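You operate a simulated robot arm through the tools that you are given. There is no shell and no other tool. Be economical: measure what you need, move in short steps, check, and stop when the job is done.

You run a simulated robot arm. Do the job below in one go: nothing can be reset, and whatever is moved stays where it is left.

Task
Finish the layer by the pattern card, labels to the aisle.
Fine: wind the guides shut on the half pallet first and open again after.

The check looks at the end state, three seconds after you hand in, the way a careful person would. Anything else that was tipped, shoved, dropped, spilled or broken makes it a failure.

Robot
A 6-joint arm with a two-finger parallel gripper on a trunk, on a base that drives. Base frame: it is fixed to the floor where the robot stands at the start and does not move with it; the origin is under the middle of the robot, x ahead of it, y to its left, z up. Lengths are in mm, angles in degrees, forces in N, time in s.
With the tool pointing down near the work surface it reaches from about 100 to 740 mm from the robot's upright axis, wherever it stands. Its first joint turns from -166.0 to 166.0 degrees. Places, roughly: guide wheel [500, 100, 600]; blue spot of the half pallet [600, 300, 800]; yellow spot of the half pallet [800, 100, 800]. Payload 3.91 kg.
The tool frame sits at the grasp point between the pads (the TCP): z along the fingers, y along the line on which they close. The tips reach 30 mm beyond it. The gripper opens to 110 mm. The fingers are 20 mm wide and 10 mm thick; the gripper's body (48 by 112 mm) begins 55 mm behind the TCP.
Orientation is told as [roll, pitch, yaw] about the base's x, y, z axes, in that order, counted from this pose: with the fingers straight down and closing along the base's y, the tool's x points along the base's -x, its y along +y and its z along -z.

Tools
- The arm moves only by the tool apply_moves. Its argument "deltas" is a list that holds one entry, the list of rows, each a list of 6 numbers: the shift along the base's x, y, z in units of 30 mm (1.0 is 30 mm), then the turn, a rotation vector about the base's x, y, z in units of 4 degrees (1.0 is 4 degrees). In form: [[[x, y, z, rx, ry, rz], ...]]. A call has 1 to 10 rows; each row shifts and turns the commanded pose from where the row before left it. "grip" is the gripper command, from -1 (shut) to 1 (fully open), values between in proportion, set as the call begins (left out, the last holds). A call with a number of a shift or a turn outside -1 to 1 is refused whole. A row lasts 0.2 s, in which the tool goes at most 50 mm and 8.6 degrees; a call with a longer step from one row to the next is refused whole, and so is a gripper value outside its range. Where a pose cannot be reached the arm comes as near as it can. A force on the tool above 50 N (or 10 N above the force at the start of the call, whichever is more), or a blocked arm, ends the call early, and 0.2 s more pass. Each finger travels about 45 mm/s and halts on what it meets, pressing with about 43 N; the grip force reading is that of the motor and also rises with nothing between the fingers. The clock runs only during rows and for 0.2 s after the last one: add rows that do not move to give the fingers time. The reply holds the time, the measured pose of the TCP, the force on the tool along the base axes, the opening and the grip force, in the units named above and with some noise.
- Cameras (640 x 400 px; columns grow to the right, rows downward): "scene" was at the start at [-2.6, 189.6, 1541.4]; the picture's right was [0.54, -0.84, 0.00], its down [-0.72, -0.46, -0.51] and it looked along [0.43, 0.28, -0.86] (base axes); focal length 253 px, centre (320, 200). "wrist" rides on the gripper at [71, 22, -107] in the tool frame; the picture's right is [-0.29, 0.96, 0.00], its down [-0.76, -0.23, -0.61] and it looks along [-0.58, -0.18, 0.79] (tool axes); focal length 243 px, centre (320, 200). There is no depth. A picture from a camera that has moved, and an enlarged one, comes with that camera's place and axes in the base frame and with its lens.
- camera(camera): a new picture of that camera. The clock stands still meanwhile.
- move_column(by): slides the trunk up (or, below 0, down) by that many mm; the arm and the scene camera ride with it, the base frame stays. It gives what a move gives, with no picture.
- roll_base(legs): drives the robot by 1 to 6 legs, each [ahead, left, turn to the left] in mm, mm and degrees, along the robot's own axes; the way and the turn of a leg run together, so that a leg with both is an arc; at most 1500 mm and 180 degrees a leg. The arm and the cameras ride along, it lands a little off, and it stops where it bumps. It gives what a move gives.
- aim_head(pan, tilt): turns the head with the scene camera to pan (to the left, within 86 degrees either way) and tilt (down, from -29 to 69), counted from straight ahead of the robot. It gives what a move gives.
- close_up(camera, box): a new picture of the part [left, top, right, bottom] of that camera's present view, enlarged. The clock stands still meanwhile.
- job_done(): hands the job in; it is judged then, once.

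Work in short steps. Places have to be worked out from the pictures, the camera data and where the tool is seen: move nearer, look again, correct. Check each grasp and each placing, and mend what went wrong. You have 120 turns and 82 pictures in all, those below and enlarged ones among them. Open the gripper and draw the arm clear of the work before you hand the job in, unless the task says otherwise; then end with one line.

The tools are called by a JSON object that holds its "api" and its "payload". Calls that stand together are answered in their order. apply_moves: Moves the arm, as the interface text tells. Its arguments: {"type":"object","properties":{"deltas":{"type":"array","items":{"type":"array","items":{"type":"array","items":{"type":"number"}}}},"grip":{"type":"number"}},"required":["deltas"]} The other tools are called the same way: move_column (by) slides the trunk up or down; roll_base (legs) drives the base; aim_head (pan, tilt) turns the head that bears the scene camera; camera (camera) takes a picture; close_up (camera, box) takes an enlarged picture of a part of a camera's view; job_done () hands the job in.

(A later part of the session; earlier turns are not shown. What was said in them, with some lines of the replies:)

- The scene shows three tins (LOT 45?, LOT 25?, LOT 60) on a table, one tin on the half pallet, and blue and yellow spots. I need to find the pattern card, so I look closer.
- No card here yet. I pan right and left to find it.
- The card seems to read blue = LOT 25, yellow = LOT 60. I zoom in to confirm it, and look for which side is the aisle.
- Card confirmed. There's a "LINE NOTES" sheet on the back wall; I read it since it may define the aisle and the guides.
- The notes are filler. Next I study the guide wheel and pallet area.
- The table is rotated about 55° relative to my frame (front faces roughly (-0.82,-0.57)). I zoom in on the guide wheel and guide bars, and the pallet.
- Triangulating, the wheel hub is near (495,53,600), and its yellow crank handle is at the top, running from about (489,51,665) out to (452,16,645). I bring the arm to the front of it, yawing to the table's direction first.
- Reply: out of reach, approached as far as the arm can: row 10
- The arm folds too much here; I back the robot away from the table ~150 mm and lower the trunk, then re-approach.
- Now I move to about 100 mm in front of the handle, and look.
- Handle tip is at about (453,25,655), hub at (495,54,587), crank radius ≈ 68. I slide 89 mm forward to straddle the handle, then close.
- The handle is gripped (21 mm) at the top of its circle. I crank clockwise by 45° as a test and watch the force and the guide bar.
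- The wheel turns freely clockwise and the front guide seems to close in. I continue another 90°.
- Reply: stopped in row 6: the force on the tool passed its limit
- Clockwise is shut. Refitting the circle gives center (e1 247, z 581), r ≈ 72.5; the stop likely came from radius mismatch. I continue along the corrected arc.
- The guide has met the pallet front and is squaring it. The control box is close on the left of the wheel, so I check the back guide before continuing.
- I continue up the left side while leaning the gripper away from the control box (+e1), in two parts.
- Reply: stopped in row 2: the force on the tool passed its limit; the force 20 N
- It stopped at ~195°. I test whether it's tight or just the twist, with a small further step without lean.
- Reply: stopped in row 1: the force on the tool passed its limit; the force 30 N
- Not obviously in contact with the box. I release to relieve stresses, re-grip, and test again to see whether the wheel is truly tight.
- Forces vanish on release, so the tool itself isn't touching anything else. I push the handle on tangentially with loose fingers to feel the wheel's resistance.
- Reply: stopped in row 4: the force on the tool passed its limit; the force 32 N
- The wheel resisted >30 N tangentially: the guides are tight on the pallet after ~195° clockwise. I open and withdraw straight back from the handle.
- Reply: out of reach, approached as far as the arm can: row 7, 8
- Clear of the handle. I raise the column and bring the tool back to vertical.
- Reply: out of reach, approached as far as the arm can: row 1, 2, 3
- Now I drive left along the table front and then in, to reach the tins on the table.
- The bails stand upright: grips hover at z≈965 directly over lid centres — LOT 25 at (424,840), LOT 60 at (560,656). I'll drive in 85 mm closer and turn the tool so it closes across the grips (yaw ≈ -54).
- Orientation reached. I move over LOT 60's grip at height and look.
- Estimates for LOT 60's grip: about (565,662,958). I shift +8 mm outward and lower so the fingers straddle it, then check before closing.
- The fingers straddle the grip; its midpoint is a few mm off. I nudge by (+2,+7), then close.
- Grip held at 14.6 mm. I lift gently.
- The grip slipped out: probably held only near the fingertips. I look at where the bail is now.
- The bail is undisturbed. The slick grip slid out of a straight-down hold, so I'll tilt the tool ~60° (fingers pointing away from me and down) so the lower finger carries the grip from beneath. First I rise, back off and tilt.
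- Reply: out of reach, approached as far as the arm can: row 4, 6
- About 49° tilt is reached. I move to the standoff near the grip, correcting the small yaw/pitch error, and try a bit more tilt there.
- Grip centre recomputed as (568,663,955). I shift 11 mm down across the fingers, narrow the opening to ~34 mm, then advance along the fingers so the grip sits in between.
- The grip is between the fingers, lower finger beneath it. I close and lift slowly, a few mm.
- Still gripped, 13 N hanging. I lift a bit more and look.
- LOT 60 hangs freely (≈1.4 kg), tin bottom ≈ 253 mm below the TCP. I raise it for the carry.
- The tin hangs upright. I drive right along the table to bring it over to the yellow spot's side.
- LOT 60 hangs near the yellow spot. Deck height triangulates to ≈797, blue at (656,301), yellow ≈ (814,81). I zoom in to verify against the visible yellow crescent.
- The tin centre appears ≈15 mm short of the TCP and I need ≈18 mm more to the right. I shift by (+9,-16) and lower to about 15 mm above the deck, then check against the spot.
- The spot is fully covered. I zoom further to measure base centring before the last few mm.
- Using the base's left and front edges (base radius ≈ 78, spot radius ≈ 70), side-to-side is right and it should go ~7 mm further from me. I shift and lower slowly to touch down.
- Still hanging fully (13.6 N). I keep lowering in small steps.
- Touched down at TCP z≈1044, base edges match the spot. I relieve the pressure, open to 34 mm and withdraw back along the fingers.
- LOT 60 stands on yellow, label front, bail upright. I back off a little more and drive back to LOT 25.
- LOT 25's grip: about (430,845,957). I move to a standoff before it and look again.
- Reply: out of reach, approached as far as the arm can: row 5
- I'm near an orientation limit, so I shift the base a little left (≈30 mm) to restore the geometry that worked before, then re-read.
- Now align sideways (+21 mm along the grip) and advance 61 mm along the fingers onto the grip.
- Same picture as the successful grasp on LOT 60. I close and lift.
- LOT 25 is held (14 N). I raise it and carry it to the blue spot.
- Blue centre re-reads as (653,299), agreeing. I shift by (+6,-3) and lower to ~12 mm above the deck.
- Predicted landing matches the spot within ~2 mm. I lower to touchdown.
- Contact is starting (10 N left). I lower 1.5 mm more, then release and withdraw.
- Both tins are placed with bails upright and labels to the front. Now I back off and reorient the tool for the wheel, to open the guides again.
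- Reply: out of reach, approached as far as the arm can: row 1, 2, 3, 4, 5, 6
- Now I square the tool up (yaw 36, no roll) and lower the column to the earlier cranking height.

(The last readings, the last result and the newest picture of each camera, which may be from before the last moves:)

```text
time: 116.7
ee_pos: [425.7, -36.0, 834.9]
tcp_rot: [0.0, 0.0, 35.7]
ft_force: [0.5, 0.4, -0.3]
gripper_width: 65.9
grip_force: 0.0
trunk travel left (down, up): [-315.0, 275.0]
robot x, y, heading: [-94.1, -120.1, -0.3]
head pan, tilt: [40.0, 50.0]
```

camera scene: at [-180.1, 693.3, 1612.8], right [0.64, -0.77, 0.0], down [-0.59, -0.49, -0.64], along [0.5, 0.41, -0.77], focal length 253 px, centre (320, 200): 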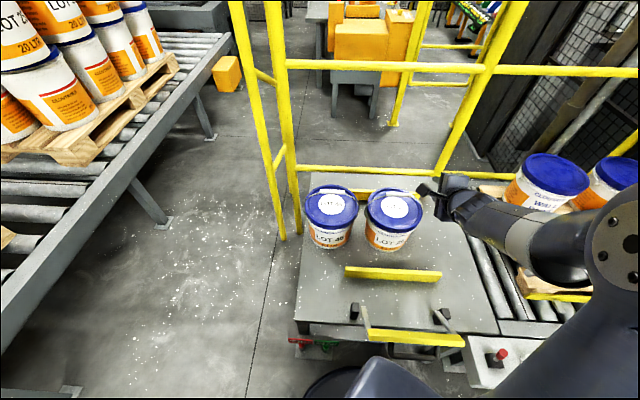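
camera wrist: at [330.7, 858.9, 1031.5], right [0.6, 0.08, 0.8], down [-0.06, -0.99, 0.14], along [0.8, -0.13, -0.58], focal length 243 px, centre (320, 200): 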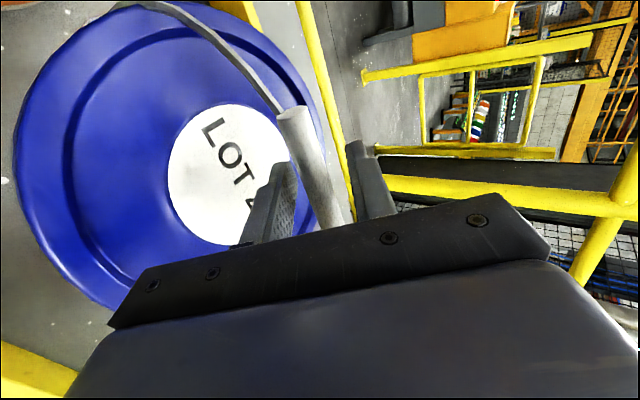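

{"api": "apply_moves", "payload": {"deltas": [[[-0.19, 0.08, -0.9, 0.592, -0.806, 0], [-0.19, 0.08, -0.9, 0.592, -0.806, 0], [-0.19, 0.08, -0.9, 0.592, -0.806, 0], [-0.19, 0.08, -0.9, 0.592, -0.806, 0], [-0.19, 0.08, -0.9, 0.592, -0.806, 0], [-0.19, 0.08, -0.9, 0.592, -0.806, 0], [-0.19, 0.08, -0.9, 0.592, -0.806, 0], [-0.19, 0.08, -0.9, 0.592, -0.806, 0], [-0.19, 0.08, -0.9, 0.592, -0.806, 0], [-0.19, 0.08, -0.9, 0.592, -0.806, 0]]]}}

{"api": "camera", "payload": {"camera": "wrist"}}

```text
time: 118.9
ee_pos: [383.4, -12.0, 573.8]
tcp_rot: [1.5, -39.7, 34.9]
ft_force: [1.4, -0.2, -0.3]
gripper_width: 66.1
grip_force: 0.0
out of reach, approached as far as the arm can: row 10
trunk travel left (down, up): [-315.0, 275.0]
robot x, y, heading: [-95.6, -120.5, -0.0]
head pan, tilt: [40.0, 50.0]
```

```text
17 pictures are left
camera wrist: at [271.3, -67.6, 610.4], right [-0.38, 0.9, 0.21], down [0.3, -0.09, 0.95], along [0.87, 0.42, -0.24], focal length 243 px, centre (320, 200)
```

wrist: 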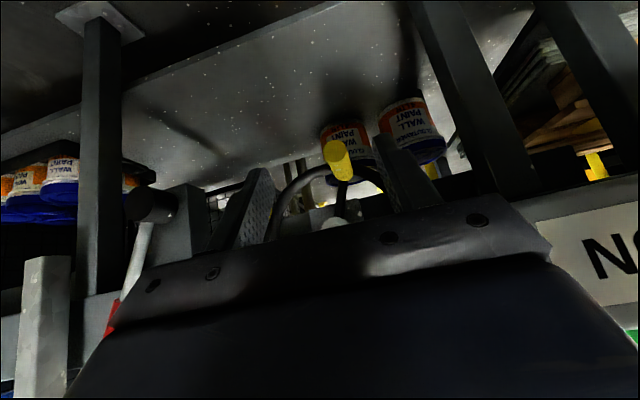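

Handle tip reads e1≈228, z≈520. I lower, shift slightly left, then slide forward to straddle it.

{"api": "apply_moves", "payload": {"deltas": [[[-0.095, 0.13, -0.93, 0, 0, 0], [-0.095, 0.13, -0.93, 0, 0, 0], [0, 0, 0, 0, 0, 0], [0.77, 0.565, 0, 0, 0, 0]]]}}

{"api": "camera", "payload": {"camera": "wrist"}}

```text
time: 119.9
ee_pos: [430.0, 12.7, 530.1]
tcp_rot: [0.7, -40.0, 35.3]
ft_force: [0.9, 0.4, -0.5]
gripper_width: 66.1
grip_force: 0.0
out of reach, approached as far as the arm can: row 1, 2
trunk travel left (down, up): [-315.0, 275.0]
robot x, y, heading: [-91.7, -121.4, -0.4]
head pan, tilt: [40.0, 50.0]
```

```text
16 pictures are left
camera wrist: at [316.6, -43.4, 567.0], right [-0.38, 0.91, 0.2], down [0.29, -0.08, 0.95], along [0.88, 0.42, -0.24], focal length 243 px, centre (320, 200)
```

wrist: 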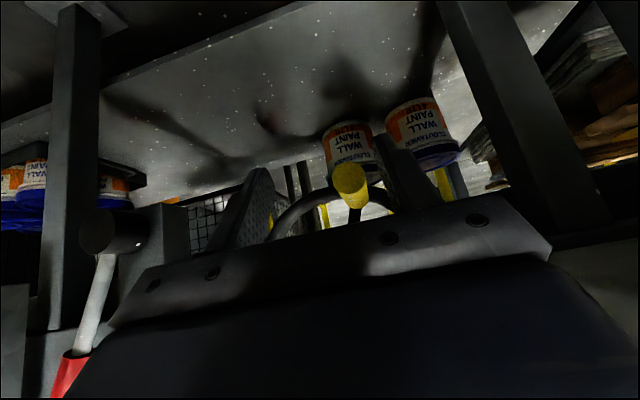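

{"api": "apply_moves", "payload": {"deltas": [[[-0.276, 0.376, -0.2, 0, 0, 0], [0, 0, -0.2, 0, 0, 0], [0.483, 0.355, 0, 0, 0, 0], [0.483, 0.355, 0, 0, 0, 0], [0, 0, 0, 0, 0, 0]]]}}

{"api": "apply_moves", "payload": {"deltas": [[[0, 0, 0, 0, 0, 0], [0, 0, 0, 0, 0, 0], [0, 0, 0, 0, 0, 0], [0, 0, 0, 0, 0, 0]]], "grip": -1}}

{"api": "camera", "payload": {"camera": "wrist"}}

```text
time: 121.1
ee_pos: [450.2, 45.3, 518.5]
tcp_rot: [0.6, -40.0, 35.4]
ft_force: [0.0, 0.9, -0.3]
gripper_width: 65.8
grip_force: 0.0
trunk travel left (down, up): [-315.0, 275.0]
robot x, y, heading: [-95.5, -114.9, -0.2]
head pan, tilt: [40.0, 50.0]
```

```text
time: 122.1
ee_pos: [449.7, 45.6, 519.1]
tcp_rot: [0.7, -40.1, 35.4]
ft_force: [-0.2, 0.1, -1.8]
gripper_width: 20.6
grip_force: 44.8
trunk travel left (down, up): [-315.0, 275.0]
robot x, y, heading: [-92.5, -117.4, -0.1]
head pan, tilt: [40.0, 50.0]
```

```text
15 pictures are left
camera wrist: at [337.2, -10.4, 555.5], right [-0.38, 0.9, 0.2], down [0.3, -0.08, 0.95], along [0.88, 0.42, -0.24], focal length 243 px, centre (320, 200)
```

wrist: 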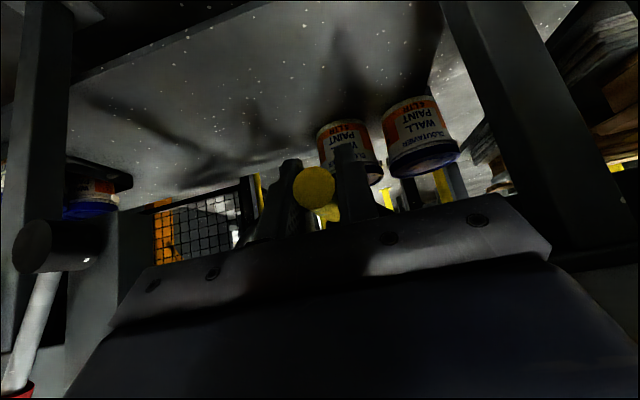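

Handle gripped. I wind it back counter-clockwise (reverse arc), first ~70°.

{"api": "apply_moves", "payload": {"deltas": [[[0.294, -0.4, -0.07, 0, 0, 0], [0.345, -0.47, 0.053, 0, 0, 0], [0.328, -0.446, 0.19, 0, 0, 0], [0.29, -0.395, 0.317, 0, 0, 0], [0.235, -0.32, 0.43, 0, 0, 0]]]}}

```text
time: 123.3
ee_pos: [493.9, -16.1, 546.0]
tcp_rot: [0.7, -40.0, 35.4]
ft_force: [-9.4, 3.6, -1.6]
gripper_width: 21.1
grip_force: 45.2
trunk travel left (down, up): [-315.0, 275.0]
robot x, y, heading: [-97.9, -118.7, -0.5]
head pan, tilt: [40.0, 50.0]
```

{"api": "apply_moves", "payload": {"deltas": [[[0.17, -0.231, 0.51, 0, 0, 0], [0.089, -0.121, 0.567, 0, 0, 0], [0.006, -0.008, 0.583, 0, 0, 0], [-0.077, 0.105, 0.57, 0, 0, 0], [-0.158, 0.215, 0.523, 0, 0, 0]]]}}

{"api": "apply_moves", "payload": {"deltas": [[[-0.227, 0.309, 0.44, 0, 0, 0], [-0.284, 0.387, 0.337, 0, 0, 0], [-0.324, 0.441, 0.21, 0, 0, 0], [-0.343, 0.468, 0.07, 0, 0, 0]]]}}

{"api": "close_up", "payload": {"camera": "scene", "box": [320, 80, 520, 260]}}

```text
time: 124.5
ee_pos: [496.7, -17.7, 630.3]
tcp_rot: [0.7, -40.0, 35.3]
ft_force: [-6.9, 8.0, -11.5]
gripper_width: 20.7
grip_force: 44.7
trunk travel left (down, up): [-315.0, 275.0]
robot x, y, heading: [-94.5, -120.6, -0.5]
head pan, tilt: [40.0, 50.0]
```

```text
time: 125.5
ee_pos: [463.3, 27.5, 663.6]
tcp_rot: [0.6, -40.2, 35.0]
ft_force: [20.7, -19.3, 6.7]
gripper_width: 21.0
grip_force: 45.6
trunk travel left (down, up): [-315.0, 275.0]
robot x, y, heading: [-92.1, -119.6, -0.2]
head pan, tilt: [40.0, 50.0]
```

```text
2.22 times, centred on (420, 170) of scene
camera zoom: at [-92.5, 81.6, 1343.1], right [0.64, -0.77, 0.0], down [-0.59, -0.49, -0.64], along [0.49, 0.41, -0.77], focal length 562 px, centre (98, 267)
```

zoom: 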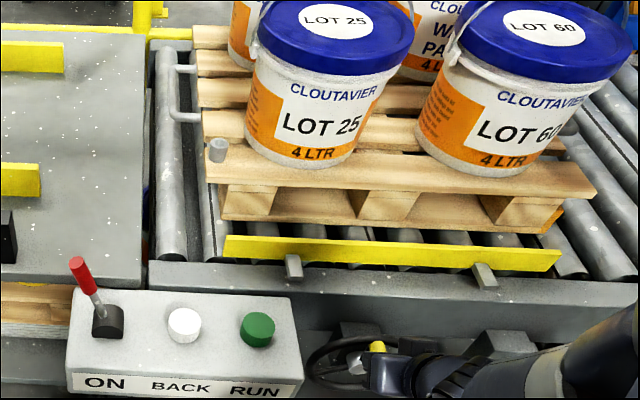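

The front guide stands off the pallet as at the start, and the wheel is against its open stop. I release and withdraw straight back, then raise.

{"api": "apply_moves", "payload": {"deltas": [[[0, 0, 0, 0, 0, 0], [0, 0, 0, 0, 0, 0], [0, 0, 0, 0, 0, 0], [0, 0, 0, 0, 0, 0], [-0.4, -0.3, 0, 0, 0, 0], [-0.77, -0.565, 0, 0, 0, 0], [-0.77, -0.565, 0, 0, 0, 0], [-0.77, -0.565, 0, 0, 0, 0]]], "grip": 0.2}}

{"api": "camera", "payload": {"camera": "wrist"}}

```text
time: 127.3
ee_pos: [378.6, -28.0, 661.7]
tcp_rot: [0.7, -40.1, 35.4]
ft_force: [0.4, 0.8, -1.6]
gripper_width: 66.1
grip_force: 0.1
trunk travel left (down, up): [-315.0, 275.0]
robot x, y, heading: [-93.3, -121.7, -0.4]
head pan, tilt: [40.0, 50.0]
```

```text
13 pictures are left
camera wrist: at [266.0, -83.5, 697.8], right [-0.38, 0.9, 0.2], down [0.29, -0.08, 0.95], along [0.88, 0.42, -0.23], focal length 243 px, centre (320, 200)
```

wrist: 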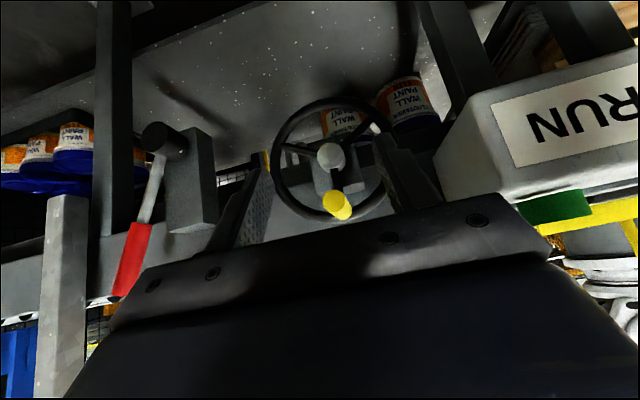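

The wheel is back at its starting angle. I back away, raise the column, and take a final look at the layer.

{"api": "roll_base", "payload": {"legs": [[-80, -60, 0]]}}

{"api": "move_column", "payload": {"by": 240}}

{"api": "aim_head", "payload": {"pan": 22, "tilt": 38}}

{"api": "camera", "payload": {"camera": "scene"}}

{"api": "close_up", "payload": {"camera": "scene", "box": [240, 80, 440, 240]}}

```text
time: 128.4
ee_pos: [298.3, -88.1, 661.2]
tcp_rot: [0.7, -40.0, 35.2]
ft_force: [-0.9, 1.1, -0.8]
gripper_width: 66.0
grip_force: 0.0
trunk travel left (down, up): [-315.0, 275.0]
robot x, y, heading: [-173.9, -178.5, -0.3]
head pan, tilt: [40.0, 50.0]
```

```text
time: 130.9
ee_pos: [298.6, -86.8, 902.3]
tcp_rot: [0.7, -40.0, 35.3]
ft_force: [0.4, -0.5, 1.2]
gripper_width: 65.8
grip_force: 0.1
trunk travel left (down, up): [-555.0, 35.0]
robot x, y, heading: [-177.4, -180.9, -0.2]
head pan, tilt: [40.0, 50.0]
```

```text
time: 131.8
ee_pos: [296.6, -86.5, 901.0]
tcp_rot: [0.7, -40.0, 35.2]
ft_force: [-0.7, -0.1, -0.7]
gripper_width: 65.9
grip_force: 0.0
trunk travel left (down, up): [-555.0, 35.0]
robot x, y, heading: [-176.4, -175.9, -0.2]
head pan, tilt: [22.0, 38.0]
```

```text
12 pictures are left
camera scene: at [-154.1, 6.5, 1600.0], right [0.37, -0.93, 0.0], down [-0.57, -0.23, -0.79], along [0.73, 0.29, -0.62], focal length 253 px, centre (320, 200)
```

scene: 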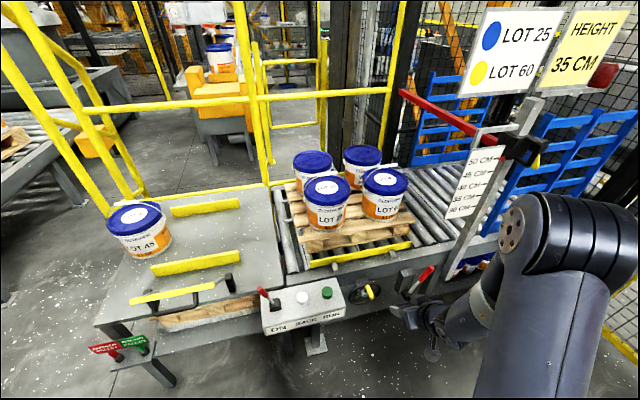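

```text
2.50 times, centred on (340, 160) of scene
camera zoom: at [-154.1, 6.5, 1600.0], right [0.37, -0.93, 0.0], down [-0.57, -0.23, -0.79], along [0.73, 0.29, -0.62], focal length 633 px, centre (270, 300)
```

zoom: 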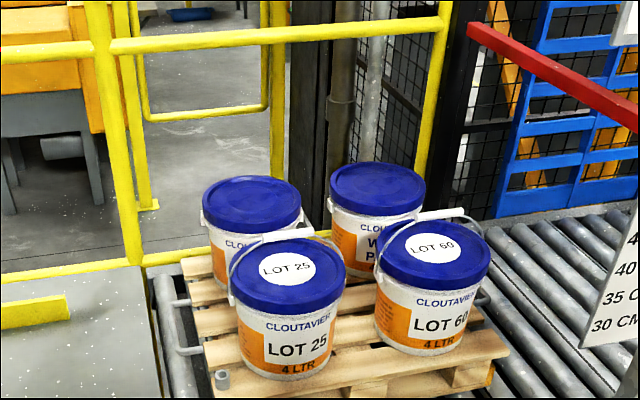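

The layer looks right: LOT 25 on blue, LOT 60 on yellow, labels matching the existing tins toward the working aisle. I quickly read the red/green tags in case they bear on this.

{"api": "close_up", "payload": {"camera": "scene", "box": [80, 325, 170, 375]}}

{"api": "close_up", "payload": {"camera": "scene", "box": [280, 200, 440, 310]}}

```text
7.11 times, centred on (125, 350) of scene
camera zoom: at [-154.1, 6.5, 1600.0], right [0.37, -0.93, 0.0], down [-0.57, -0.23, -0.79], along [0.73, 0.29, -0.62], focal length 1800 px, centre (1707, -867)
```

zoom: 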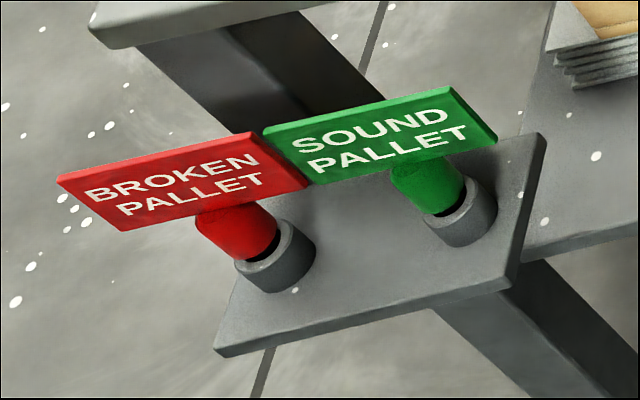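

```text
3.64 times, centred on (360, 255) of scene
camera zoom: at [-154.1, 6.5, 1600.0], right [0.37, -0.93, 0.0], down [-0.57, -0.23, -0.79], along [0.73, 0.29, -0.62], focal length 920 px, centre (174, 0)
```

zoom: 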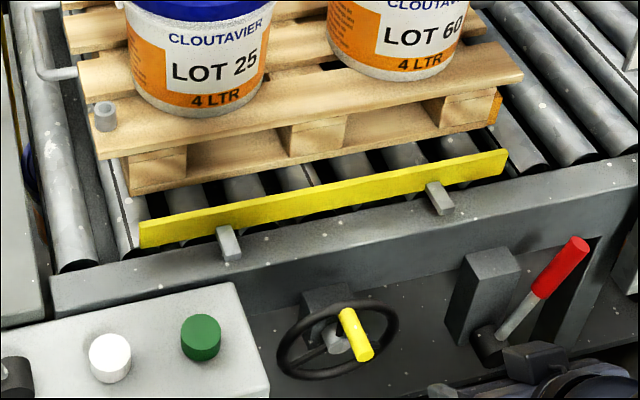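

Everything is in place, the guides are open, the gripper is open and the arm is clear. I hand the job in.

{"api": "job_done", "payload": {}}

```text
The job is handed in.
```

The layer is finished: LOT 25 stands on blue and LOT 60 on yellow. Labels face the side where the robot stands, matching the tins already on the pallet; no sign names the aisle, so I took that side to be it. I wound the guides shut before placing the tins and wound them fully open again afterwards.
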